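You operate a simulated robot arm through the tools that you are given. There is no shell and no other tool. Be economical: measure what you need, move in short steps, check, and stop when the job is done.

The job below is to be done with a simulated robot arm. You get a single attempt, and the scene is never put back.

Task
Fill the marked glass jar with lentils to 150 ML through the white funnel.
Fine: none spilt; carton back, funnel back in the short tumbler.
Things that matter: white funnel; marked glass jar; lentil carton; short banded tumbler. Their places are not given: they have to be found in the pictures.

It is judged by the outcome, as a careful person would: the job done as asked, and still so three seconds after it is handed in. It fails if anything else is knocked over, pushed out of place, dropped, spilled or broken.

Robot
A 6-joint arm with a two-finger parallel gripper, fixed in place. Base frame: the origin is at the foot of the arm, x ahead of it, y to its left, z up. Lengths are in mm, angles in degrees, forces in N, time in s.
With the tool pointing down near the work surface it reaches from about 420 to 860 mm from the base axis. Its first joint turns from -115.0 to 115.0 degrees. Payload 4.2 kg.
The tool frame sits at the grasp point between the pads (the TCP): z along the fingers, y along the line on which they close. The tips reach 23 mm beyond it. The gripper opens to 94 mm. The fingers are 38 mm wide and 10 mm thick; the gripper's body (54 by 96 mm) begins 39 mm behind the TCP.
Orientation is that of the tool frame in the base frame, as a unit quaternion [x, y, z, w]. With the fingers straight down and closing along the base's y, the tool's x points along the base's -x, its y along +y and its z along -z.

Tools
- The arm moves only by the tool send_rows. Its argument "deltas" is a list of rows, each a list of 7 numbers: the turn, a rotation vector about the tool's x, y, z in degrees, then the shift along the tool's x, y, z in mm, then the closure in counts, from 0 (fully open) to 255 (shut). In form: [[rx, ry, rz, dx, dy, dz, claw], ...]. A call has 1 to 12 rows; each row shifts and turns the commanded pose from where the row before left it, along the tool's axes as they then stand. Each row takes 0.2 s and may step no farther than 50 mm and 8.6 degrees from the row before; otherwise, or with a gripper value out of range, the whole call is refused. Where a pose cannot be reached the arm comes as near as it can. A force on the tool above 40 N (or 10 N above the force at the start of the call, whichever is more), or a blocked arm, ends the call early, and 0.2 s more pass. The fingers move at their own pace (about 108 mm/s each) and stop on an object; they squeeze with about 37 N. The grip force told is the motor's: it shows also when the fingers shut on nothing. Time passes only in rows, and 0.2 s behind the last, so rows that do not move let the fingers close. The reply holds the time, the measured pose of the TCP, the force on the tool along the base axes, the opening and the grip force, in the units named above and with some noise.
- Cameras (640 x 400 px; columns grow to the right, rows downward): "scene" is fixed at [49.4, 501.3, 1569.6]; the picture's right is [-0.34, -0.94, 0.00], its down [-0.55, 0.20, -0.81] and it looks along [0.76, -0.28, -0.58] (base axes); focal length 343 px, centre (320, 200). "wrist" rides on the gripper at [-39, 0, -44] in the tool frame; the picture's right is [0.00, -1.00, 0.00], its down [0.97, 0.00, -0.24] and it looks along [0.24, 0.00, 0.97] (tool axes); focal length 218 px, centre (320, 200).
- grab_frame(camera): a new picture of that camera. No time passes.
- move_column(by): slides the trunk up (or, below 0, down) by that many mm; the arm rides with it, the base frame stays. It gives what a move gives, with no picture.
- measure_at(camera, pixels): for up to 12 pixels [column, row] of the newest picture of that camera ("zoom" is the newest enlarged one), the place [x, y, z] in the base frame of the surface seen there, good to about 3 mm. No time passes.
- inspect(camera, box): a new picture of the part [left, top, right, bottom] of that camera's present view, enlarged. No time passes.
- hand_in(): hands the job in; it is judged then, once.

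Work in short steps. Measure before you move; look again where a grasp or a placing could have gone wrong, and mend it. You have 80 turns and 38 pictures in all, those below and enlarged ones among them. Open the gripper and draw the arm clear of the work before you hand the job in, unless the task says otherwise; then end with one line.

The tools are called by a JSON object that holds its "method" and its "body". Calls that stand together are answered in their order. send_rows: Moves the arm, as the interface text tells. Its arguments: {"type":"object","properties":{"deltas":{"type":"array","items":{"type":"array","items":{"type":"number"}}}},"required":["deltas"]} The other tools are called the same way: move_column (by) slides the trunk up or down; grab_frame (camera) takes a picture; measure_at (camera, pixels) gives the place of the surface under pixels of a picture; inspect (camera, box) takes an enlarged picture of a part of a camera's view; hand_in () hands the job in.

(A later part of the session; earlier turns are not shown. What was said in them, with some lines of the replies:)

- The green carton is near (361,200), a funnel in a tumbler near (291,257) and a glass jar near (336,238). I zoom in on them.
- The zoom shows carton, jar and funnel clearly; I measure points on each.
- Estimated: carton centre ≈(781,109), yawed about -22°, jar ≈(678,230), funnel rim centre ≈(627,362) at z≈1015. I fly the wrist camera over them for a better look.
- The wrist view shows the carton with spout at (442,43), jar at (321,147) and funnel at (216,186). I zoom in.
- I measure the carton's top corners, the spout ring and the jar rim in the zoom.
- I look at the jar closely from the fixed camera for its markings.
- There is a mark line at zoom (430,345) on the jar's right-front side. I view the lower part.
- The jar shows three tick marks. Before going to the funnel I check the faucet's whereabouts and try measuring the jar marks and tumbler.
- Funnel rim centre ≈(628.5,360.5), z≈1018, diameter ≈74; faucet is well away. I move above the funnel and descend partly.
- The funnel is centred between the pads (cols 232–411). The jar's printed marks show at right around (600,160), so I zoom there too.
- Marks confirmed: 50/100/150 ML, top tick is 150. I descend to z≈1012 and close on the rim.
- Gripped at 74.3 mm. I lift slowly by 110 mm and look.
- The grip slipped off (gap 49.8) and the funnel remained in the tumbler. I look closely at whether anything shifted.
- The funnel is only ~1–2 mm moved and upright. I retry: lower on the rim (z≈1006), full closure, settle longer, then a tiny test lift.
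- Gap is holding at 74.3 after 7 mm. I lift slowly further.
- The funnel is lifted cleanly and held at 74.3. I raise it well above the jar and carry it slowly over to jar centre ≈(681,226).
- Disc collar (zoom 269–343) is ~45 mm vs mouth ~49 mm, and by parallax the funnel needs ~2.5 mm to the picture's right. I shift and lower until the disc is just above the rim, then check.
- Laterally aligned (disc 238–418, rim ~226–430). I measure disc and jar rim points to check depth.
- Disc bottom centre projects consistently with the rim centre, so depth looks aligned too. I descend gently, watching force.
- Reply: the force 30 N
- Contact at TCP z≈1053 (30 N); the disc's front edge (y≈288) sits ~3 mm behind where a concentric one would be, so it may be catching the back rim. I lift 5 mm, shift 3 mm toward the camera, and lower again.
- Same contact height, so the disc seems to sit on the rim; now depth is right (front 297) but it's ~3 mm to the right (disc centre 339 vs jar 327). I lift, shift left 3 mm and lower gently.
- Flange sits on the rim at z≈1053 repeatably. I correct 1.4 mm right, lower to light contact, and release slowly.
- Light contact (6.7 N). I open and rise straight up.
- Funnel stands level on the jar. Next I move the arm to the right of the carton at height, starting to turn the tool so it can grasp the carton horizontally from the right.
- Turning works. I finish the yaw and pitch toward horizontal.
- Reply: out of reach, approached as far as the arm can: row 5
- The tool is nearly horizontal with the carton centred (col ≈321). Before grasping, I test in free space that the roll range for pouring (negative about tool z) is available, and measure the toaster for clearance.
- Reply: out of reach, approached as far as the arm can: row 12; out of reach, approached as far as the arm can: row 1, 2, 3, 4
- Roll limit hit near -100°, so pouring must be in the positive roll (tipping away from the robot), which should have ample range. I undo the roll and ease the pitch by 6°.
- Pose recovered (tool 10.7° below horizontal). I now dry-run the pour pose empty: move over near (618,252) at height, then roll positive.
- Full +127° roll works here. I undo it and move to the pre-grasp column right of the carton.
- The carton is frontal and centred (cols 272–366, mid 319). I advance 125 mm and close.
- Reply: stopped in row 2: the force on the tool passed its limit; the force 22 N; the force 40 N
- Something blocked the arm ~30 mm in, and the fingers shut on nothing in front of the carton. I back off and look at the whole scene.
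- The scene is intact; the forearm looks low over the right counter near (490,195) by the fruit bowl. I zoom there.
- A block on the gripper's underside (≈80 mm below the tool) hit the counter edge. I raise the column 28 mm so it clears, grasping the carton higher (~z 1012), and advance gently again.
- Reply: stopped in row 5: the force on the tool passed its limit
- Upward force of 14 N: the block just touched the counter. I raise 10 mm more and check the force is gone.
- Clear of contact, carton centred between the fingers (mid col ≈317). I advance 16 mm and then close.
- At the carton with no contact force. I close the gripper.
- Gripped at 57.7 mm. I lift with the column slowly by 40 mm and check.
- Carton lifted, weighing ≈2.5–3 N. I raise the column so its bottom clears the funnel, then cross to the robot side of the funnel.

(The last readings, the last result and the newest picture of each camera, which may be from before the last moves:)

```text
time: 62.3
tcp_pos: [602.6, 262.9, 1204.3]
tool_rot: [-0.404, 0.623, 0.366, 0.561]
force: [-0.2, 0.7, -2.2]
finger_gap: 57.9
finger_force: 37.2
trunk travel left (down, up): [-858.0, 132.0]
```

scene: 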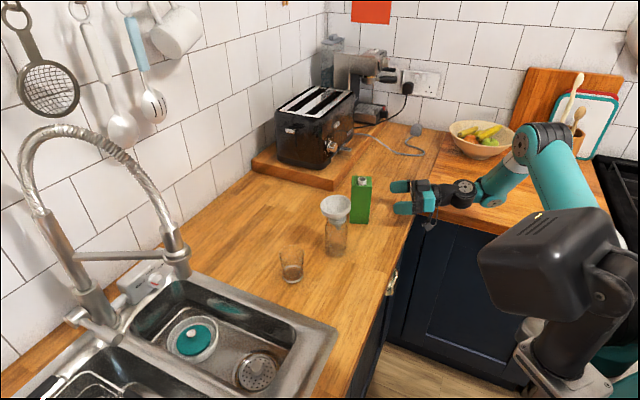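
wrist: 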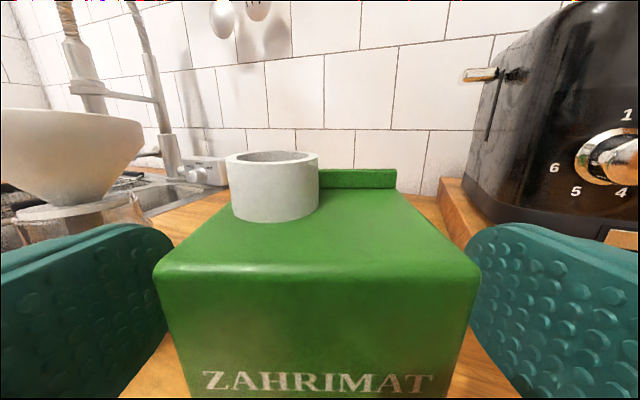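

Weight still ≈2.2 N, offset from funnel ≈85 mm. I lower the column to z≈1130, then tilt to 40° while moving in 45 mm so the spout comes over the funnel.

{"method": "move_column", "body": {"by": -74}}

{"method": "send_rows", "body": {"deltas": [[0, 0, 0, 0, 0, -3, 255], [0, 0, 8, -0.6, -9, 0, 255], [0, 0, 8, -1.9, -8.8, 0, 255], [0, 0, 8, -3.1, -8.5, 0, 255], [0, 0, 8, -4.2, -7.9, 0, 255], [0, 0, 8, -5.3, -7.3, 0, 255], [0, 0, 0, 0, 0, 0, 255]]}}

{"method": "grab_frame", "body": {"camera": "wrist"}}

```text
time: 63.4
tcp_pos: [602.6, 261.8, 1130.4]
tool_rot: [-0.405, 0.623, 0.367, 0.561]
force: [-0.3, 0.2, -1.7]
finger_gap: 57.8
finger_force: 36.7
trunk travel left (down, up): [-784.0, 206.0]
```

```text
time: 65.0
tcp_pos: [642.6, 241.3, 1133.7]
tool_rot: [-0.165, 0.724, 0.535, 0.402]
force: [-0.5, -1.0, -1.5]
finger_gap: 57.9
finger_force: 36.7
trunk travel left (down, up): [-784.0, 206.0]
```

```text
11 pictures are left
```

wrist: 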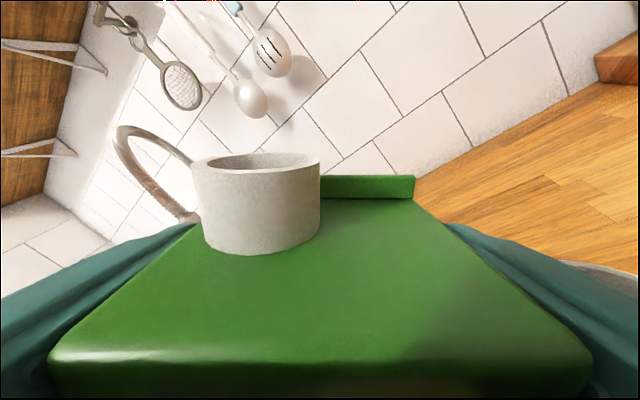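

The funnel rim is visible lower right (610,270); spout is at (257,200), no flow yet. I tilt on in place to ~80° and read the weight.

{"method": "send_rows", "body": {"deltas": [[0, 0, 8, 0, 0, 0, 255], [0, 0, 8, 0, 0, 0, 255], [0, 0, 8, 0, 0, 0, 255], [0, 0, 8, 0, 0, 0, 255], [0, 0, 8, 0, 0, 0, 255], [0, 0, 0, 0, 0, 0, 255]]}}

{"method": "grab_frame", "body": {"camera": "wrist"}}

```text
time: 66.4
tcp_pos: [643.0, 240.7, 1134.2]
tool_rot: [0.092, 0.737, 0.641, 0.195]
force: [0.0, 0.7, -1.4]
finger_gap: 57.6
finger_force: 36.3
trunk travel left (down, up): [-784.0, 206.0]
```

```text
10 pictures are left
```

wrist: 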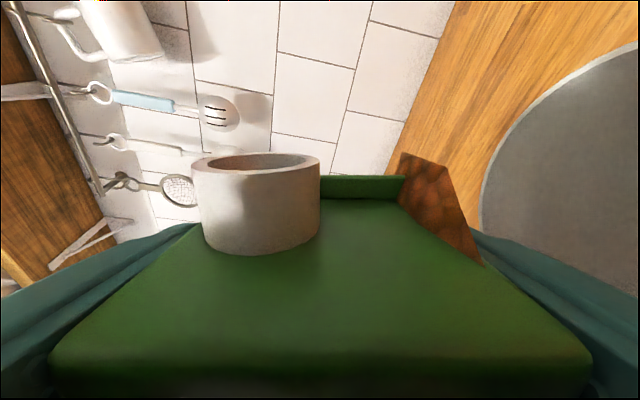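

A brown lentil-textured patch shows at (435,205) below the carton edge. I check from the fixed camera whether it is flow.

{"method": "inspect", "body": {"camera": "scene", "box": [270, 140, 410, 280]}}

{"method": "measure_at", "body": {"camera": "wrist", "pixels": [[420, 190], [440, 205], [460, 235], [405, 165], [600, 150], [490, 180], [310, 160]]}}

```text
2.86 times, centred on (340, 210) of scene
```

zoom: 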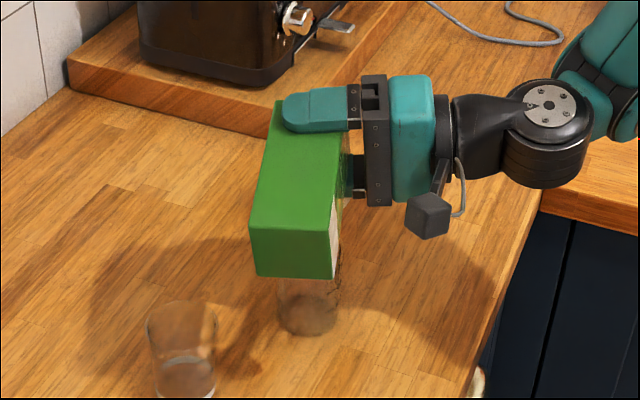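

```text
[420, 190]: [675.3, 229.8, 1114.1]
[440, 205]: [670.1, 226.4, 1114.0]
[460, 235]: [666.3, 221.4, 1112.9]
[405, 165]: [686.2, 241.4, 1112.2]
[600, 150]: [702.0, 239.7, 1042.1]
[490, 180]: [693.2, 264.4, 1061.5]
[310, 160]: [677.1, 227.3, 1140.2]
```

The patch reads as z≈1113, right below the carton's top edge. I zoom the wrist view to identify it.

{"method": "inspect", "body": {"camera": "wrist", "box": [180, 130, 560, 370]}}

```text
1.67 times, centred on (370, 250) of wrist
```

zoom: 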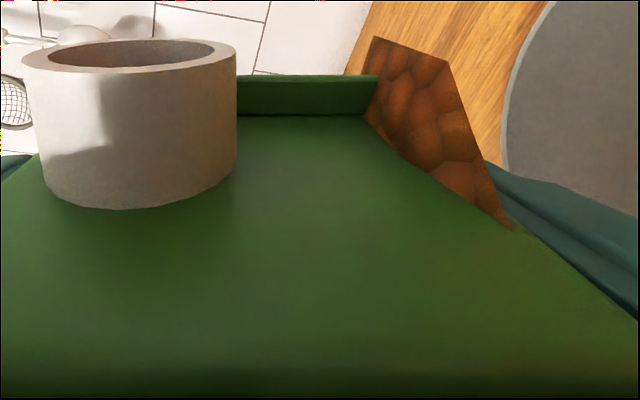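

It's just the carton's lentil contents rendered at the low side (no flow yet). I tilt further, to ~104°, and read the weight.

{"method": "send_rows", "body": {"deltas": [[0, 0, 8, 0, 0, 0, 255], [0, 0, 8, 0, 0, 0, 255], [0, 0, 8, 0, 0, 0, 255], [0, 0, 0, 0, 0, 0, 255]]}}

{"method": "grab_frame", "body": {"camera": "wrist"}}

```text
time: 67.4
tcp_pos: [643.3, 240.4, 1134.6]
tool_rot: [0.243, 0.701, 0.667, 0.056]
force: [-0.3, -0.3, -2.1]
finger_gap: 57.7
finger_force: 37.2
trunk travel left (down, up): [-784.0, 206.0]
```

```text
7 pictures are left
```

wrist: 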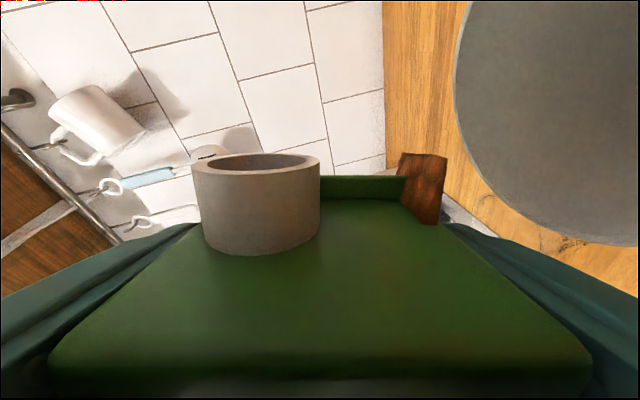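

Funnel sits in the right line below the spout, still no flow (weight ≈2 N). I tilt 8° more and hold.

{"method": "send_rows", "body": {"deltas": [[0, 0, 8, 0, 0, 0, 255], [0, 0, 0, 0, 0, 0, 255], [0, 0, 0, 0, 0, 0, 255]]}}

{"method": "send_rows", "body": {"deltas": [[0, 0, 0, 0, 0, 0, 255]]}}

{"method": "send_rows", "body": {"deltas": [[0, 0, 0, 0, 0, 0, 255]]}}

```text
time: 68.2
tcp_pos: [642.6, 241.6, 1134.7]
tool_rot: [0.29, 0.684, 0.669, 0.01]
force: [0.1, 1.0, -2.0]
finger_gap: 57.9
finger_force: 37.0
trunk travel left (down, up): [-784.0, 206.0]
```

```text
time: 68.6
tcp_pos: [642.0, 239.6, 1135.0]
tool_rot: [0.29, 0.684, 0.67, 0.011]
force: [-0.2, -0.4, -1.7]
finger_gap: 57.9
finger_force: 36.7
trunk travel left (down, up): [-784.0, 206.0]
```

```text
time: 69.0
tcp_pos: [640.4, 241.9, 1134.5]
tool_rot: [0.291, 0.683, 0.67, 0.011]
force: [-0.3, 0.5, -2.7]
finger_gap: 58.0
finger_force: 36.6
trunk travel left (down, up): [-784.0, 206.0]
```

Weight unchanged (mean ≈2.1 N). I tilt to 120° and hold.

{"method": "send_rows", "body": {"deltas": [[0, 0, 8, 0, 0, 0, 255], [0, 0, 0, 0, 0, 0, 255]]}}

{"method": "send_rows", "body": {"deltas": [[0, 0, 0, 0, 0, 0, 255]]}}

{"method": "inspect", "body": {"camera": "scene", "box": [300, 180, 372, 260]}}

```text
time: 69.6
tcp_pos: [641.6, 241.1, 1134.7]
tool_rot: [0.338, 0.661, 0.669, -0.036]
force: [-0.3, -0.2, -2.0]
finger_gap: 57.8
finger_force: 37.0
trunk travel left (down, up): [-784.0, 206.0]
```

```text
time: 70.0
tcp_pos: [642.7, 241.2, 1133.7]
tool_rot: [0.339, 0.661, 0.669, -0.037]
force: [-0.5, -0.3, -2.1]
finger_gap: 57.9
finger_force: 37.4
trunk travel left (down, up): [-784.0, 206.0]
```

```text
5.00 times, centred on (336, 220) of scene
```

zoom: 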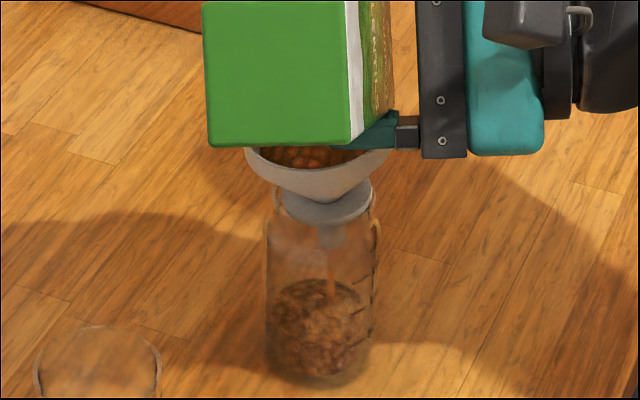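

Lentils are flowing: jar is at ≈60 ml and the funnel is filling. I tilt back now by 24° to stop the flow and let the funnel drain.

{"method": "send_rows", "body": {"deltas": [[0, 0, -8.5, 0, 0, 0, 255], [0, 0, -8.5, 0, 0, 0, 255], [0, 0, -8.5, 0, 0, 0, 255], [0, 0, 0, 0, 0, 0, 255], [0, 0, 0, 0, 0, 0, 255], [0, 0, 0, 0, 0, 0, 255], [0, 0, 0, 0, 0, 0, 255], [0, 0, 0, 0, 0, 0, 255], [0, 0, 0, 0, 0, 0, 255]]}}

{"method": "inspect", "body": {"camera": "scene", "box": [300, 180, 372, 260]}}

```text
time: 72.0
tcp_pos: [643.0, 240.2, 1134.1]
tool_rot: [0.183, 0.719, 0.66, 0.112]
force: [1.0, -0.3, -1.7]
finger_gap: 57.8
finger_force: 37.0
trunk travel left (down, up): [-784.0, 206.0]
```

```text
5.00 times, centred on (336, 220) of scene
```

zoom: 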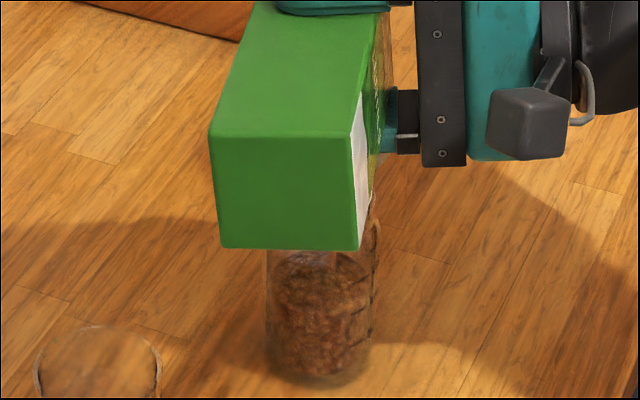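

The jar now looks around 100 ml but the carton hides the top. I tilt back to ~60° and retract sideways so the jar and funnel can be seen after draining.

{"method": "send_rows", "body": {"deltas": [[0, 0, -8.5, 0, 0, 0, 255], [0, 0, -8.5, 0, 0, 0, 255], [0, 0, -8.5, 0, 0, 0, 255], [0, 0, -8.5, 0, 0, 0, 255], [0, 0, 0, 0, 0, 0, 255], [0, 0, 0, 0, 0, -20, 255], [0, 0, 0, 0, 0, -30, 255], [0, 0, 0, 0, 0, -30, 255], [0, 0, 0, 0, 0, -20, 255], [0, 0, 0, 0, 0, 0, 255], [0, 0, 0, 0, 0, 0, 255], [0, 0, 0, 0, 0, 0, 255]]}}

{"method": "inspect", "body": {"camera": "scene", "box": [304, 192, 368, 260]}}

```text
time: 74.6
tcp_pos: [602.4, 149.7, 1143.4]
tool_rot: [-0.036, 0.744, 0.597, 0.299]
force: [0.5, -1.0, -2.0]
finger_gap: 58.0
finger_force: 37.2
trunk travel left (down, up): [-784.0, 206.0]
```

```text
5.88 times, centred on (336, 226) of scene
```

zoom: 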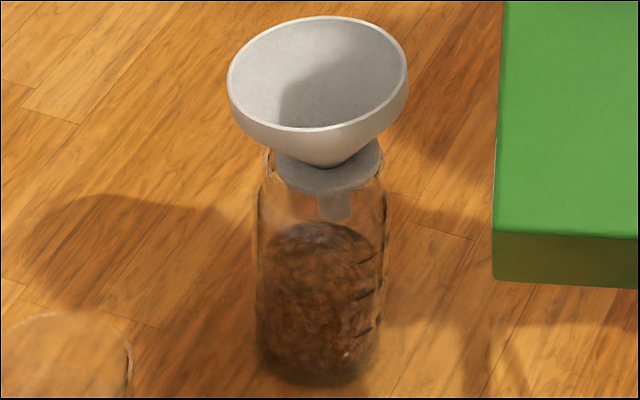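

Funnel is drained and nothing is spilt; lentils look to be about 110 ml. I measure the lentil surface height through the glass.

{"method": "measure_at", "body": {"camera": "zoom", "pixels": [[320, 226], [320, 235], [320, 245], [320, 255], [320, 265], [320, 275], [320, 290], [320, 310], [285, 250], [350, 250], [270, 262], [320, 340]]}}

```text
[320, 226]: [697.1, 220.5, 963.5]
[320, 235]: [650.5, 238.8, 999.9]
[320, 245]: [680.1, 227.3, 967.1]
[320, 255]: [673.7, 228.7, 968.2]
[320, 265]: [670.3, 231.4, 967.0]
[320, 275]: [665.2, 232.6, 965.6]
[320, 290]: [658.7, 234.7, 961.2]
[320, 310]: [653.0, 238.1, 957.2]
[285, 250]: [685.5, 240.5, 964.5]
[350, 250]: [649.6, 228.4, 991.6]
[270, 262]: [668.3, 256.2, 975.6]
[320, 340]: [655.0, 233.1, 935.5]
```

Lentil surface averages z≈965 against the ticks at about 940/962/984, so ≈106 ml: about 44 ml more. I move back over the funnel and give a ~1 s pour at 112°.

{"method": "send_rows", "body": {"deltas": [[0, 0, 0, 0, 0, 20, 255], [0, 0, 0, 0, 0, 30, 255], [0, 0, 0, 0, 0, 30, 255], [0, 0, 0, 0, 0, 20, 255], [0, 0, 0, 0, 0, 0, 255]]}}

{"method": "send_rows", "body": {"deltas": [[0, 0, 8.5, 0, 0, 0, 255], [0, 0, 8.5, 0, 0, 0, 255], [0, 0, 8.5, 0, 0, 0, 255], [0, 0, 8.5, 0, 0, 0, 255], [0, 0, 8.5, 0, 0, 0, 255], [0, 0, 8.5, 0, 0, 0, 255], [0, 0, 0, 0, 0, 0, 255], [0, 0, 0, 0, 0, 0, 255], [0, 0, 0, 0, 0, 0, 255], [0, 0, -8.5, 0, 0, 0, 255], [0, 0, -8.5, 0, 0, 0, 255], [0, 0, -8.5, 0, 0, 0, 255]]}}

{"method": "send_rows", "body": {"deltas": [[0, 0, -8.5, 0, 0, 0, 255], [0, 0, -8.5, 0, 0, 0, 255], [0, 0, -8.5, 0, 0, 0, 255], [0, 0, 0, 0, 0, -20, 255], [0, 0, 0, 0, 0, -30, 255], [0, 0, 0, 0, 0, -30, 255], [0, 0, 0, 0, 0, -20, 255], [0, 0, 0, 0, 0, 0, 255], [0, 0, 0, 0, 0, 0, 255], [0, 0, 0, 0, 0, 0, 255], [0, 0, 0, 0, 0, 0, 255]]}}

{"method": "inspect", "body": {"camera": "scene", "box": [304, 192, 368, 260]}}

{"method": "measure_at", "body": {"camera": "zoom", "pixels": [[310, 205], [320, 215], [320, 225], [320, 235], [320, 245], [320, 255], [320, 265], [320, 275], [300, 240], [290, 225], [345, 225], [340, 240]]}}

```text
time: 75.8
tcp_pos: [643.8, 242.2, 1133.3]
tool_rot: [-0.035, 0.741, 0.599, 0.301]
force: [0.1, 0.2, -3.0]
finger_gap: 57.6
finger_force: 36.7
trunk travel left (down, up): [-784.0, 206.0]
```

```text
time: 78.4
tcp_pos: [642.4, 240.2, 1134.5]
tool_rot: [0.128, 0.732, 0.65, 0.162]
force: [-0.4, -0.7, -1.8]
finger_gap: 57.9
finger_force: 36.3
trunk travel left (down, up): [-784.0, 206.0]
```

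```text
time: 80.8
tcp_pos: [602.8, 152.5, 1145.6]
tool_rot: [-0.036, 0.744, 0.596, 0.299]
force: [0.2, 0.0, -1.7]
finger_gap: 57.7
finger_force: 36.3
trunk travel left (down, up): [-784.0, 206.0]
```

```text
5.88 times, centred on (336, 226) of scene
```

zoom: 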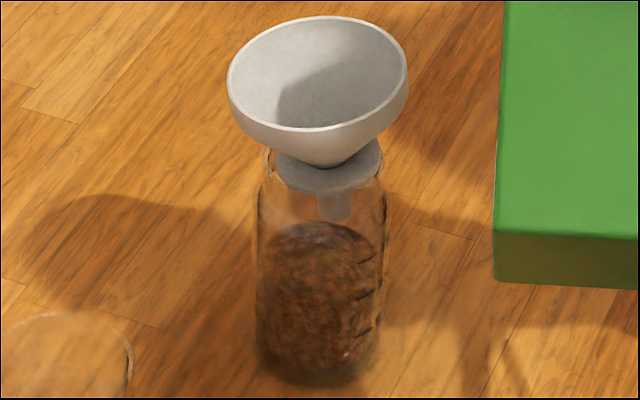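

```text
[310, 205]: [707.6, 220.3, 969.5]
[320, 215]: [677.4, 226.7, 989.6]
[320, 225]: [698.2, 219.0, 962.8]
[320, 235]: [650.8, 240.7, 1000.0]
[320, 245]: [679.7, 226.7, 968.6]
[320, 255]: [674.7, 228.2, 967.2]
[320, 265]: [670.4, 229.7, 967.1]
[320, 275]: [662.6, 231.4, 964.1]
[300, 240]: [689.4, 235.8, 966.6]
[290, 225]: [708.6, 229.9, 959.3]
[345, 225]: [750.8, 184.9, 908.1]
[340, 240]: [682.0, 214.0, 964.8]
```

Unchanged (still ≈106 ml): no flow at 111°. I repeat with a short peak at 120° (~0.4 s), then retract and look.

{"method": "send_rows", "body": {"deltas": [[0, 0, 0, 0, 0, 20, 255], [0, 0, 0, 0, 0, 30, 255], [0, 0, 0, 0, 0, 30, 255], [0, 0, 0, 0, 0, 20, 255], [0, 0, 0, 0, 0, 0, 255]]}}

{"method": "send_rows", "body": {"deltas": [[0, 0, 8.5, 0, 0, 0, 255], [0, 0, 8.5, 0, 0, 0, 255], [0, 0, 8.5, 0, 0, 0, 255], [0, 0, 8.5, 0, 0, 0, 255], [0, 0, 8.5, 0, 0, 0, 255], [0, 0, 8.5, 0, 0, 0, 255], [0, 0, 8.5, 0, 0, 0, 255], [0, 0, 0, 0, 0, 0, 255], [0, 0, -8.5, 0, 0, 0, 255], [0, 0, -8.5, 0, 0, 0, 255], [0, 0, -8.5, 0, 0, 0, 255], [0, 0, -8.5, 0, 0, 0, 255]]}}

{"method": "send_rows", "body": {"deltas": [[0, 0, -8.5, 0, 0, 0, 255], [0, 0, -8.5, 0, 0, 0, 255], [0, 0, -8.5, 0, 0, 0, 255], [0, 0, 0, 0, 0, -20, 255], [0, 0, 0, 0, 0, -30, 255], [0, 0, 0, 0, 0, -30, 255], [0, 0, 0, 0, 0, -20, 255], [0, 0, 0, 0, 0, 0, 255], [0, 0, 0, 0, 0, 0, 255], [0, 0, 0, 0, 0, 0, 255], [0, 0, 0, 0, 0, 0, 255]]}}

{"method": "inspect", "body": {"camera": "scene", "box": [304, 192, 368, 260]}}

{"method": "measure_at", "body": {"camera": "zoom", "pixels": [[320, 200], [320, 205], [320, 215], [320, 225], [320, 240], [320, 250], [320, 260], [300, 230], [300, 240], [290, 225], [300, 250], [340, 240]]}}

```text
time: 82.0
tcp_pos: [641.4, 241.6, 1134.5]
tool_rot: [-0.035, 0.742, 0.599, 0.3]
force: [-0.3, -0.5, -2.6]
finger_gap: 57.8
finger_force: 37.2
trunk travel left (down, up): [-784.0, 206.0]
```

```text
time: 84.6
tcp_pos: [642.4, 240.9, 1134.4]
tool_rot: [0.129, 0.731, 0.65, 0.161]
force: [-0.2, -0.5, -1.9]
finger_gap: 57.7
finger_force: 37.4
trunk travel left (down, up): [-784.0, 206.0]
```

```text
time: 87.0
tcp_pos: [604.0, 150.2, 1144.0]
tool_rot: [-0.035, 0.745, 0.596, 0.299]
force: [0.0, -0.4, -1.9]
finger_gap: 57.9
finger_force: 36.4
trunk travel left (down, up): [-784.0, 206.0]
```

```text
5.88 times, centred on (336, 226) of scene
```

zoom: 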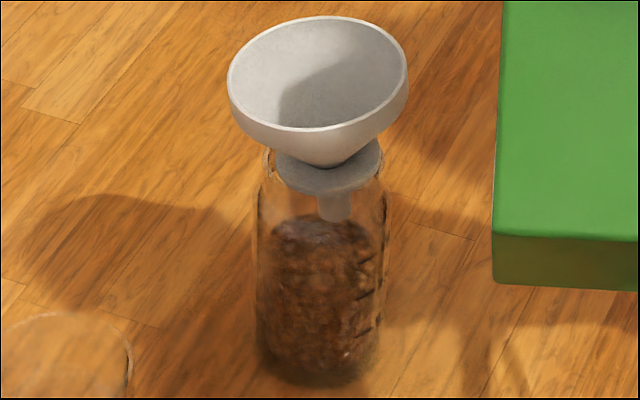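

```text
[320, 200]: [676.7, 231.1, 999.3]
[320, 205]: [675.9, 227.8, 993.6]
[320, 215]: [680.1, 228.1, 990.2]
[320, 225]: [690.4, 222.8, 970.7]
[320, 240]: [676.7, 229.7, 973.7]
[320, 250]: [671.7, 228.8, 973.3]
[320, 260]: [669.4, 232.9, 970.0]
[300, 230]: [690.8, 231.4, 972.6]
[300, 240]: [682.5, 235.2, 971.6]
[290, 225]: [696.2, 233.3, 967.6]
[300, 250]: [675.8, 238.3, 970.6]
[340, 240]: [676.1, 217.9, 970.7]
```

Level rose to ≈971 mean (≈122 ml): the short peak gave ≈13 ml. About 28 ml remain, so I repeat the peak with a 0.6 s hold.

{"method": "send_rows", "body": {"deltas": [[0, 0, 0, 0, 0, 20, 255], [0, 0, 0, 0, 0, 30, 255], [0, 0, 0, 0, 0, 30, 255], [0, 0, 0, 0, 0, 20, 255], [0, 0, 0, 0, 0, 0, 255], [0, 0, 8.5, 0, 0, 0, 255], [0, 0, 8.5, 0, 0, 0, 255]]}}

{"method": "send_rows", "body": {"deltas": [[0, 0, 8.5, 0, 0, 0, 255], [0, 0, 8.5, 0, 0, 0, 255], [0, 0, 8.5, 0, 0, 0, 255], [0, 0, 8.5, 0, 0, 0, 255], [0, 0, 8.5, 0, 0, 0, 255], [0, 0, 0, 0, 0, 0, 255], [0, 0, 0, 0, 0, 0, 255], [0, 0, 0, 0, 0, 0, 255], [0, 0, -8.5, 0, 0, 0, 255], [0, 0, -8.5, 0, 0, 0, 255], [0, 0, -8.5, 0, 0, 0, 255], [0, 0, -8.5, 0, 0, 0, 255]]}}

{"method": "send_rows", "body": {"deltas": [[0, 0, -8.5, 0, 0, 0, 255], [0, 0, -8.5, 0, 0, 0, 255], [0, 0, -8.5, 0, 0, 0, 255], [0, 0, 0, 0, 0, -20, 255], [0, 0, 0, 0, 0, -30, 255], [0, 0, 0, 0, 0, -30, 255], [0, 0, 0, 0, 0, -20, 255], [0, 0, 0, 0, 0, 0, 255], [0, 0, 0, 0, 0, 0, 255], [0, 0, 0, 0, 0, 0, 255], [0, 0, 0, 0, 0, 0, 255]]}}

{"method": "inspect", "body": {"camera": "scene", "box": [304, 192, 368, 260]}}

{"method": "measure_at", "body": {"camera": "zoom", "pixels": [[295, 210], [295, 220], [320, 225], [320, 235], [320, 245], [320, 255], [300, 230], [300, 240], [300, 250], [340, 240], [310, 80], [340, 230]]}}

```text
time: 88.6
tcp_pos: [642.6, 240.2, 1136.1]
tool_rot: [0.076, 0.739, 0.636, 0.208]
force: [-0.1, 0.2, -2.5]
finger_gap: 57.6
finger_force: 36.7
trunk travel left (down, up): [-784.0, 206.0]
```

```text
time: 91.2
tcp_pos: [641.6, 241.2, 1134.1]
tool_rot: [0.128, 0.731, 0.65, 0.162]
force: [-0.9, 0.7, -1.9]
finger_gap: 57.8
finger_force: 36.9
trunk travel left (down, up): [-784.0, 206.0]
```

```text
time: 93.6
tcp_pos: [602.1, 150.9, 1145.2]
tool_rot: [-0.036, 0.745, 0.596, 0.299]
force: [0.0, 0.1, -2.3]
finger_gap: 57.9
finger_force: 37.6
trunk travel left (down, up): [-784.0, 206.0]
```

```text
5.88 times, centred on (336, 226) of scene
```

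zoom: 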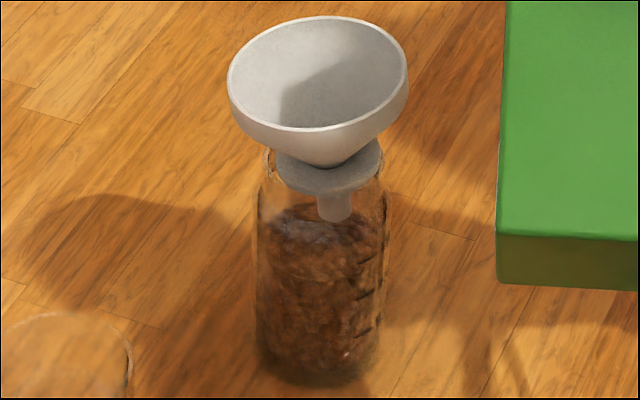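

```text
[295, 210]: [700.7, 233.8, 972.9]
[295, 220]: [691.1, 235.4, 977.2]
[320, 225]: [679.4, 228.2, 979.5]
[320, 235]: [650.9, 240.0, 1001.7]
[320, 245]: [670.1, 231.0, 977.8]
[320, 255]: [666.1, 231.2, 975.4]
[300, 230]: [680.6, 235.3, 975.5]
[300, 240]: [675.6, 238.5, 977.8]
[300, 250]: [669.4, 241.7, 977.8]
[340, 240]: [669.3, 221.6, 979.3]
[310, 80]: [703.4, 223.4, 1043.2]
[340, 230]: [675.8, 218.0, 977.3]
```

Level ≈977 mean vs 150 tick ≈982: about 138 ml. Yields are decaying (content equilibrium at 120° ≈145 ml), so I do one longer hold at ~120.7° for the last ~12 ml.

{"method": "send_rows", "body": {"deltas": [[0, 0, 0, 0, 0, 20, 255], [0, 0, 0, 0, 0, 30, 255], [0, 0, 0, 0, 0, 30, 255], [0, 0, 0, 0, 0, 20, 255], [0, 0, 0, 0, 0, 0, 255], [0, 0, 8.6, 0, 0, 0, 255], [0, 0, 8.6, 0, 0, 0, 255]]}}

{"method": "send_rows", "body": {"deltas": [[0, 0, 8.6, 0, 0, 0, 255], [0, 0, 8.6, 0, 0, 0, 255], [0, 0, 8.6, 0, 0, 0, 255], [0, 0, 8.6, 0, 0, 0, 255], [0, 0, 8.6, 0, 0, 0, 255], [0, 0, 0, 0, 0, 0, 255], [0, 0, 0, 0, 0, 0, 255], [0, 0, 0, 0, 0, 0, 255], [0, 0, 0, 0, 0, 0, 255], [0, 0, 0, 0, 0, 0, 255], [0, 0, 0, 0, 0, 0, 255], [0, 0, -8.6, 0, 0, 0, 255]]}}

{"method": "send_rows", "body": {"deltas": [[0, 0, -8.6, 0, 0, 0, 255], [0, 0, -8.6, 0, 0, 0, 255], [0, 0, -8.6, 0, 0, 0, 255], [0, 0, -8.6, 0, 0, 0, 255], [0, 0, -8.6, 0, 0, 0, 255], [0, 0, -8.6, 0, 0, 0, 255], [0, 0, 0, 0, 0, 0, 255], [0, 0, 0, 0, 0, 0, 255]]}}

```text
time: 95.2
tcp_pos: [641.3, 241.0, 1133.5]
tool_rot: [0.077, 0.738, 0.638, 0.207]
force: [0.1, -0.5, -1.2]
finger_gap: 57.7
finger_force: 37.1
trunk travel left (down, up): [-784.0, 206.0]
```

```text
time: 97.8
tcp_pos: [642.2, 240.4, 1134.3]
tool_rot: [0.291, 0.683, 0.67, 0.01]
force: [0.4, 0.4, -2.2]
finger_gap: 57.8
finger_force: 37.0
trunk travel left (down, up): [-784.0, 206.0]
```

```text
time: 99.6
tcp_pos: [643.3, 240.2, 1134.4]
tool_rot: [-0.036, 0.741, 0.599, 0.3]
force: [0.2, -0.6, -2.3]
finger_gap: 57.9
finger_force: 37.6
trunk travel left (down, up): [-784.0, 206.0]
```

Pour done. I reverse the path: tilt back to upright while moving away from the funnel, then raise the column.

{"method": "send_rows", "body": {"deltas": [[0, 0, -8.5, 0, 0, 0, 255], [0, 0, -8.5, 0, 0, 0, 255], [0, 0, -3.5, 0, 0, 0, 255], [0, 0, -8, 5.3, 7.3, 0, 255], [0, 0, -8, 4.2, 7.9, 0, 255], [0, 0, -8, 3.1, 8.5, 0, 255], [0, 0, -8, 1.9, 8.8, 0, 255], [0, 0, -8, 0.6, 9, 0, 255], [0, 0, 0, 0, 0, 3, 255], [0, 0, 0, 0, 0, 0, 255]]}}

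{"method": "move_column", "body": {"by": 74}}

```text
time: 101.8
tcp_pos: [602.5, 262.5, 1136.9]
tool_rot: [-0.404, 0.623, 0.365, 0.561]
force: [-0.6, -0.4, -1.6]
finger_gap: 57.7
finger_force: 37.1
trunk travel left (down, up): [-784.0, 206.0]
```

```text
time: 103.0
tcp_pos: [602.2, 264.2, 1211.7]
tool_rot: [-0.404, 0.623, 0.366, 0.561]
force: [-1.0, 0.6, -2.9]
finger_gap: 58.1
finger_force: 36.6
trunk travel left (down, up): [-858.0, 132.0]
```

Orientation is restored exactly. I cross back over to the carton's original spot.

{"method": "send_rows", "body": {"deltas": [[0, 0, 0, 0.3, -10, -3, 255], [0, 0, 0, 0.6, -20, -5.8, 255], [0, 0, 0, 0.6, -25, -7, 255], [0, 0, 0, 0.6, -25, -7, 255], [0, 0, 0, 0.6, -25, -7, 255], [0, 0, 0, 0.6, -25, -7, 255], [0, 0, 0, 0.6, -25, -7, 255], [0, 0, 0, 0.6, -25, -7, 255], [0, 0, 0, 0.6, -25, -7, 255], [0, 0, 0, 0.6, -15, -5, 255], [0, 0, 0, 0.3, -10, -3, 255], [0, 0, 0, 0, 0, 0, 255]]}}

{"method": "send_rows", "body": {"deltas": [[0, 0, 0, 0, 0, 0, 255], [0, 0, 0, 0, 0, 0, 255]]}}

```text
time: 105.6
tcp_pos: [787.3, 107.8, 1210.3]
tool_rot: [-0.404, 0.623, 0.367, 0.561]
force: [-0.5, 0.5, -1.6]
finger_gap: 57.5
finger_force: 36.8
trunk travel left (down, up): [-858.0, 132.0]
```

```text
time: 106.2
tcp_pos: [785.9, 108.9, 1209.6]
tool_rot: [-0.403, 0.624, 0.365, 0.561]
force: [-0.2, 0.2, -2.2]
finger_gap: 57.8
finger_force: 36.6
trunk travel left (down, up): [-858.0, 132.0]
```

About 2–3 mm off; I correct and lower the column to ≈1050, then lower gently.

{"method": "send_rows", "body": {"deltas": [[0, 0, 0, 0, 1.5, -2.8, 255], [0, 0, 0, 0, 0, 0, 255]]}}

{"method": "move_column", "body": {"by": -160}}

{"method": "send_rows", "body": {"deltas": [[0, 0, 0, 10, 0, 0, 255], [0, 0, 0, 8, 0, 0, 255], [0, 0, 0, 4, 0, 0, 255], [0, 0, 0, 0, 0, 0, 255], [0, 0, 0, 0, 0, 0, 255]]}}

```text
time: 106.8
tcp_pos: [783.2, 108.2, 1211.0]
tool_rot: [-0.404, 0.623, 0.366, 0.561]
force: [0.4, 0.3, -1.3]
finger_gap: 57.7
finger_force: 36.9
trunk travel left (down, up): [-858.0, 132.0]
```

```text
time: 108.6
tcp_pos: [783.4, 106.9, 1049.9]
tool_rot: [-0.404, 0.623, 0.366, 0.561]
force: [0.2, 0.1, -0.7]
finger_gap: 57.6
finger_force: 37.4
trunk travel left (down, up): [-698.0, 292.0]
```

```text
time: 109.8
tcp_pos: [783.0, 105.0, 1028.4]
tool_rot: [-0.404, 0.623, 0.366, 0.561]
force: [0.9, -0.3, -2.5]
finger_gap: 57.6
finger_force: 37.1
trunk travel left (down, up): [-698.0, 292.0]
```

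At z≈1028, 4–5 mm to go. I lower in 1.5 mm steps watching for contact.

{"method": "send_rows", "body": {"deltas": [[0, 0, 0, 1.5, 0, 0, 255], [0, 0, 0, 1.5, 0, 0, 255], [0, 0, 0, 0, 0, 0, 255]]}}

{"method": "send_rows", "body": {"deltas": [[0, 0, 0, 1, 0, 0, 255], [0, 0, 0, 0.7, 0, 0, 255], [0, 0, 0, 0, 0, 0, 255]]}}

```text
time: 110.6
tcp_pos: [781.5, 103.7, 1026.0]
tool_rot: [-0.403, 0.624, 0.365, 0.562]
force: [-0.6, -1.4, 1.3]
finger_gap: 58.0
finger_force: 37.0
trunk travel left (down, up): [-698.0, 292.0]
```

```text
time: 111.4
tcp_pos: [782.6, 106.1, 1026.1]
tool_rot: [-0.404, 0.622, 0.366, 0.563]
force: [1.4, 1.2, 15.8]
finger_gap: 57.7
finger_force: 36.9
trunk travel left (down, up): [-698.0, 292.0]
```

Contact with the counter (15.8 N). I ease 1 mm, open the fingers, and withdraw backward along the tool.

{"method": "send_rows", "body": {"deltas": [[0, 0, 0, -1.2, 0, 0, 255], [0, 0, 0, 0, 0, 0, 90], [0, 0, 0, 0, 0, 0, 60], [0, 0, 0, 0, 0, 0, 0], [0, 0, 0, 0, 0, 0, 0], [0, 0, 0, 0, 0, 0, 0]]}}

{"method": "send_rows", "body": {"deltas": [[0, 0, 0, 0, 0, -15, 0], [0, 0, 0, 0, 0, -25, 0], [0, 0, 0, 0, 0, -30, 0], [0, 0, 0, 0, 0, -35, 0], [0, 0, 0, 0, 0, -35, 0], [0, 0, 0, 0, 0, 0, 0]]}}

{"method": "move_column", "body": {"by": 162}}

```text
time: 112.8
tcp_pos: [782.6, 104.1, 1025.2]
tool_rot: [-0.404, 0.623, 0.366, 0.561]
force: [-0.5, -0.1, 0.0]
finger_gap: 94.0
finger_force: 0.1
trunk travel left (down, up): [-698.0, 292.0]
```

```text
time: 114.2
tcp_pos: [723.2, -21.2, 1038.7]
tool_rot: [-0.403, 0.623, 0.365, 0.561]
force: [-0.1, 0.6, 0.4]
finger_gap: 94.0
finger_force: 0.1
trunk travel left (down, up): [-698.0, 292.0]
```

```text
time: 116.0
tcp_pos: [724.7, -22.6, 1199.4]
tool_rot: [-0.404, 0.623, 0.366, 0.561]
force: [0.0, 0.5, 0.1]
finger_gap: 94.0
finger_force: 0.0
trunk travel left (down, up): [-860.0, 130.0]
```

Carton is back and the arm is clear. I rotate the tool back to straight down.

{"method": "send_rows", "body": {"deltas": [[0, 8.44, 0, 0, 0, 0, 0], [0, 8.44, 0, 0, 0, 0, 0], [0, 8.44, 0, 0, 0, 0, 0], [0, 8.44, 0, 0, 0, 0, 0], [0, 8.44, 0, 0, 0, 0, 0], [0, 8.44, 0, 0, 0, 0, 0], [0, 8.44, 0, 0, 0, 0, 0], [0, 8.44, 0, 0, 0, 0, 0], [0, 8.44, 0, 0, 0, 0, 0], [0, 8.44, 0, 0, 0, 0, 0], [0, 0, 0, 0, 0, 0, 0]]}}

{"method": "send_rows", "body": {"deltas": [[0, 0, 8.3, 0, 0, 0, 0], [0, 0, 8.3, 0, 0, 0, 0], [0, 0, 8.3, 0, 0, 0, 0], [0, 0, 8.3, 0, 0, 0, 0], [0, 0, 8.3, 0, 0, 0, 0], [0, 0, 8.3, 0, 0, 0, 0], [0, 0, 8.3, 0, 0, 0, 0], [0, 0, 8.1, 0, 0, 0, 0], [0, 0, 0, 0, 0, 0, 0]]}}

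```text
time: 118.4
tcp_pos: [724.1, -20.5, 1201.0]
tool_rot: [-0.544, 0.839, -0.001, -0.003]
force: [1.7, -0.2, 0.0]
finger_gap: 93.9
finger_force: 0.0
trunk travel left (down, up): [-860.0, 130.0]
```

```text
time: 120.4
tcp_pos: [725.6, -20.9, 1199.6]
tool_rot: [0.002, 1.0, -0.001, -0.002]
force: [0.2, 0.1, -0.2]
finger_gap: 94.1
finger_force: 0.0
trunk travel left (down, up): [-860.0, 130.0]
```

Tool is straight down again. I move over the funnel and descend partway to z≈1100.

{"method": "send_rows", "body": {"deltas": [[0, 0, 0, 8, 41, 0, 0], [0, 0, 0, 8, 41, 0, 0], [0, 0, 0, 8, 41, 0, 0], [0, 0, 0, 8, 41, 0, 0], [0, 0, 0, 8, 41, 0, 0], [0, 0, 0, 8, 41, 0, 0], [0, 0, 0, 0, 0, 0, 0], [0, 0, 0, 0, 0, 40, 0], [0, 0, 0, 0, 0, 30, 0], [0, 0, 0, 0, 0, 30, 0], [0, 0, 0, 0, 0, 0, 0]]}}

{"method": "send_rows", "body": {"deltas": [[0, 0, 0, 0, 0, 0, 0], [0, 0, 0, 0, 0, 0, 0]]}}

```text
time: 122.8
tcp_pos: [675.4, 224.2, 1096.3]
tool_rot: [0.002, 1.0, -0.002, -0.002]
force: [0.1, -0.9, -0.3]
finger_gap: 94.1
finger_force: 0.2
trunk travel left (down, up): [-860.0, 130.0]
```

```text
time: 123.4
tcp_pos: [675.4, 226.1, 1097.2]
tool_rot: [0.002, 1.0, -0.001, -0.002]
force: [0.0, -0.4, -0.1]
finger_gap: 93.7
finger_force: 0.0
trunk travel left (down, up): [-860.0, 130.0]
```

I correct 1.8 mm in x, descend to z≈1053 and close fully, letting it settle.

{"method": "send_rows", "body": {"deltas": [[0, 0, 0, -1.8, 0, 15, 0], [0, 0, 0, 0, 0, 15, 0], [0, 0, 0, 0, 0, 13.5, 0], [0, 0, 0, 0, 0, 0, 0], [0, 0, 0, 0, 0, 0, 40], [0, 0, 0, 0, 0, 0, 255], [0, 0, 0, 0, 0, 0, 255], [0, 0, 0, 0, 0, 0, 255], [0, 0, 0, 0, 0, 0, 255]]}}

{"method": "send_rows", "body": {"deltas": [[0, 0, 0, 0, 0, -3, 255], [0, 0, 0, 0, 0, -4, 255], [0, 0, 0, 0, 0, -5, 255], [0, 0, 0, 0, 0, -5, 255], [0, 0, 0, 0, 0, -5, 255], [0, 0, 0, 0, 0, -8, 255], [0, 0, 0, 0, 0, -10, 255], [0, 0, 0, 0, 0, -10, 255], [0, 0, 0, 0, 0, -15, 255], [0, 0, 0, 0, 0, -15, 255], [0, 0, 0, 0, 0, 0, 255]]}}

```text
time: 125.4
tcp_pos: [680.7, 224.6, 1055.8]
tool_rot: [0.001, 1.0, -0.002, -0.002]
force: [0.2, -0.7, 0.2]
finger_gap: 74.1
finger_force: 36.8
trunk travel left (down, up): [-860.0, 130.0]
```

```text
time: 127.8
tcp_pos: [679.6, 224.8, 1134.3]
tool_rot: [0.001, 1.0, -0.001, -0.002]
force: [-1.0, 0.4, -0.3]
finger_gap: 74.1
finger_force: 37.4
trunk travel left (down, up): [-860.0, 130.0]
```

Funnel held (74.1). I carry it over the tumbler (target TCP ≈(630,362), compensating the regrip offset).

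{"method": "send_rows", "body": {"deltas": [[0, 0, 0, 3.2, 9.2, 0, 255], [0, 0, 0, 6.2, 17, 0, 255], [0, 0, 0, 6.2, 17, 0, 255], [0, 0, 0, 6.2, 17, 0, 255], [0, 0, 0, 6.2, 17, 0, 255], [0, 0, 0, 6.2, 17, 0, 255], [0, 0, 0, 6.2, 17, 0, 255], [0, 0, 0, 6.2, 17, 0, 255], [0, 0, 0, 3.2, 9, 0, 255], [0, 0, 0, 0, 0, 0, 255]]}}

{"method": "send_rows", "body": {"deltas": [[0, 0, 0, 0, 0, 15, 255], [0, 0, 0, 0, 0, 25, 255], [0, 0, 0, 0, 0, 25, 255], [0, 0, 0, 0, 0, 20, 255], [0, 0, 0, 0, 0, 0, 255], [0, 0, 0, 0, 0, 0, 255]]}}

{"method": "send_rows", "body": {"deltas": [[0, 0, 0, 0, 0, 0, 255]]}}

```text
time: 130.0
tcp_pos: [628.5, 363.0, 1134.9]
tool_rot: [0.002, 1.0, -0.002, -0.002]
force: [1.4, 0.3, -0.2]
finger_gap: 73.7
finger_force: 36.1
trunk travel left (down, up): [-860.0, 130.0]
```

```text
time: 131.4
tcp_pos: [629.9, 362.1, 1050.5]
tool_rot: [0.002, 1.0, -0.001, -0.001]
force: [-1.4, -0.5, 0.0]
finger_gap: 74.2
finger_force: 36.7
trunk travel left (down, up): [-860.0, 130.0]
```

```text
time: 131.8
tcp_pos: [629.9, 360.7, 1050.9]
tool_rot: [0.002, 1.0, -0.002, -0.002]
force: [0.9, 0.4, 0.8]
finger_gap: 73.9
finger_force: 36.9
trunk travel left (down, up): [-860.0, 130.0]
```

Position ≈(629.6,362). I lower gently toward the seat height (~1006), stopping on contact.

{"method": "send_rows", "body": {"deltas": [[0, 0, 0, 0, 0, 10, 255], [0, 0, 0, 0, 0, 8, 255], [0, 0, 0, 0, 0, 5, 255], [0, 0, 0, 0, 0, 4, 255], [0, 0, 0, 0, 0, 4, 255], [0, 0, 0, 0, 0, 4, 255], [0, 0, 0, 0, 0, 3, 255], [0, 0, 0, 0, 0, 3, 255], [0, 0, 0, 0, 0, 0, 255]]}}

```text
time: 133.8
tcp_pos: [629.9, 362.2, 1009.4]
tool_rot: [0.002, 1.0, -0.001, -0.002]
force: [0.2, 0.6, 9.2]
finger_gap: 73.0
finger_force: 36.6
trunk travel left (down, up): [-860.0, 130.0]
```

Contact at z≈1009, near the expected seat (≈1007.5 given the regrip). I press 1.5 mm more to confirm.

{"method": "send_rows", "body": {"deltas": [[0, 0, 0, 0, 0, 1, 255], [0, 0, 0, 0, 0, 0, 255]]}}

{"method": "send_rows", "body": {"deltas": [[0, 0, 0, 0, 0, 0.5, 255], [0, 0, 0, 0, 0, 0, 255]]}}

```text
time: 134.4
tcp_pos: [628.7, 361.2, 1010.4]
tool_rot: [0.001, 1.0, -0.001, -0.001]
force: [1.3, 1.8, 14.9]
finger_gap: 72.9
finger_force: 37.3
trunk travel left (down, up): [-860.0, 130.0]
```

```text
time: 135.0
tcp_pos: [629.1, 361.6, 1008.3]
tool_rot: [0.001, 1.0, -0.001, -0.002]
force: [1.0, 5.8, 15.4]
finger_gap: 73.3
finger_force: 37.0
trunk travel left (down, up): [-860.0, 130.0]
```

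It is firmly seated. I ease off 1 mm, open, rise straight up, and draw away.

{"method": "send_rows", "body": {"deltas": [[0, 0, 0, 0, 0, -1.2, 255], [0, 0, 0, 0, 0, 0, 60], [0, 0, 0, 0, 0, 0, 0], [0, 0, 0, 0, 0, 0, 0], [0, 0, 0, 0, 0, -8, 0], [0, 0, 0, 0, 0, -20, 0], [0, 0, 0, 0, 0, -40, 0], [0, 0, 0, 0, 0, -45, 0], [0, 0, 0, 0, 0, -45, 0], [0, 0, 0, 0, 0, -45, 0], [0, 0, 0, 0, 0, 0, 0]]}}

{"method": "send_rows", "body": {"deltas": [[0, 0, 0, 40, -20, -10, 0], [0, 0, 0, 40, -25, -10, 0], [0, 0, 0, 40, -25, -10, 0], [0, 0, 0, 40, -25, -10, 0], [0, 0, 0, 40, -25, -10, 0], [0, 0, 0, 40, -20, -10, 0], [0, 0, 0, 0, 0, 0, 0]]}}

{"method": "inspect", "body": {"camera": "scene", "box": [260, 165, 392, 295]}}

{"method": "measure_at", "body": {"camera": "zoom", "pixels": [[353, 200], [353, 206], [353, 212], [345, 206], [360, 206], [353, 195], [210, 150], [210, 190], [170, 170], [250, 170], [410, 20], [430, 70]]}}

```text
time: 137.4
tcp_pos: [630.7, 361.2, 1213.4]
tool_rot: [0.002, 1.0, -0.001, -0.003]
force: [-0.6, -0.3, -0.6]
finger_gap: 93.7
finger_force: 0.0
trunk travel left (down, up): [-860.0, 130.0]
```

```text
time: 139.0
tcp_pos: [386.1, 224.1, 1273.2]
tool_rot: [0.002, 1.0, -0.002, -0.002]
force: [-0.3, 0.0, 0.0]
finger_gap: 94.1
finger_force: 0.0
trunk travel left (down, up): [-860.0, 130.0]
```

```text
3.08 times, centred on (326, 230) of scene
```

zoom: 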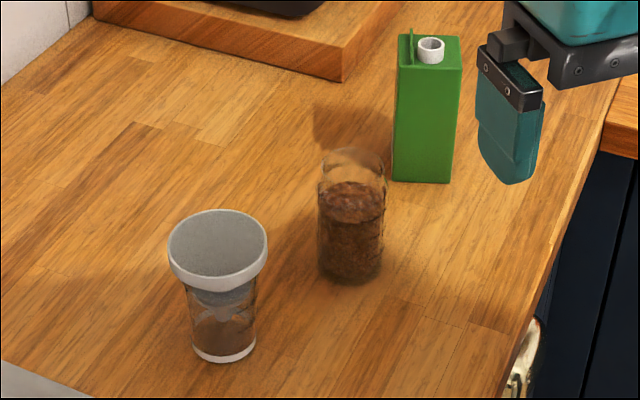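

```text
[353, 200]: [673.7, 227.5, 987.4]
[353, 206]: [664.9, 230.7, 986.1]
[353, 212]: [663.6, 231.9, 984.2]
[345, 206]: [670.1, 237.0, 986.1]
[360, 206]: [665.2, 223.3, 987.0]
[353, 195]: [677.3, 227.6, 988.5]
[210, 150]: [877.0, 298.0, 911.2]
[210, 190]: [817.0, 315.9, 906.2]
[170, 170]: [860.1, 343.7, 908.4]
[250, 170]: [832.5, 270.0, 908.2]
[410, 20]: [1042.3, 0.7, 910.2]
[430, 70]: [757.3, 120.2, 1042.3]
```

Everything is in place: the jar is filled to about the 150 tick, the funnel is back in the tumbler, the carton is back on its spot, I see no spill and the arm is clear. I hand it in.

{"method": "hand_in", "body": {}}

```text
The job is handed in.
```

The jar is filled to about the 150 ML mark (my estimate is 150–155 ml), no spill shows in the last picture, and the carton is back on its spot within a few mm with the funnel back in the short tumbler.
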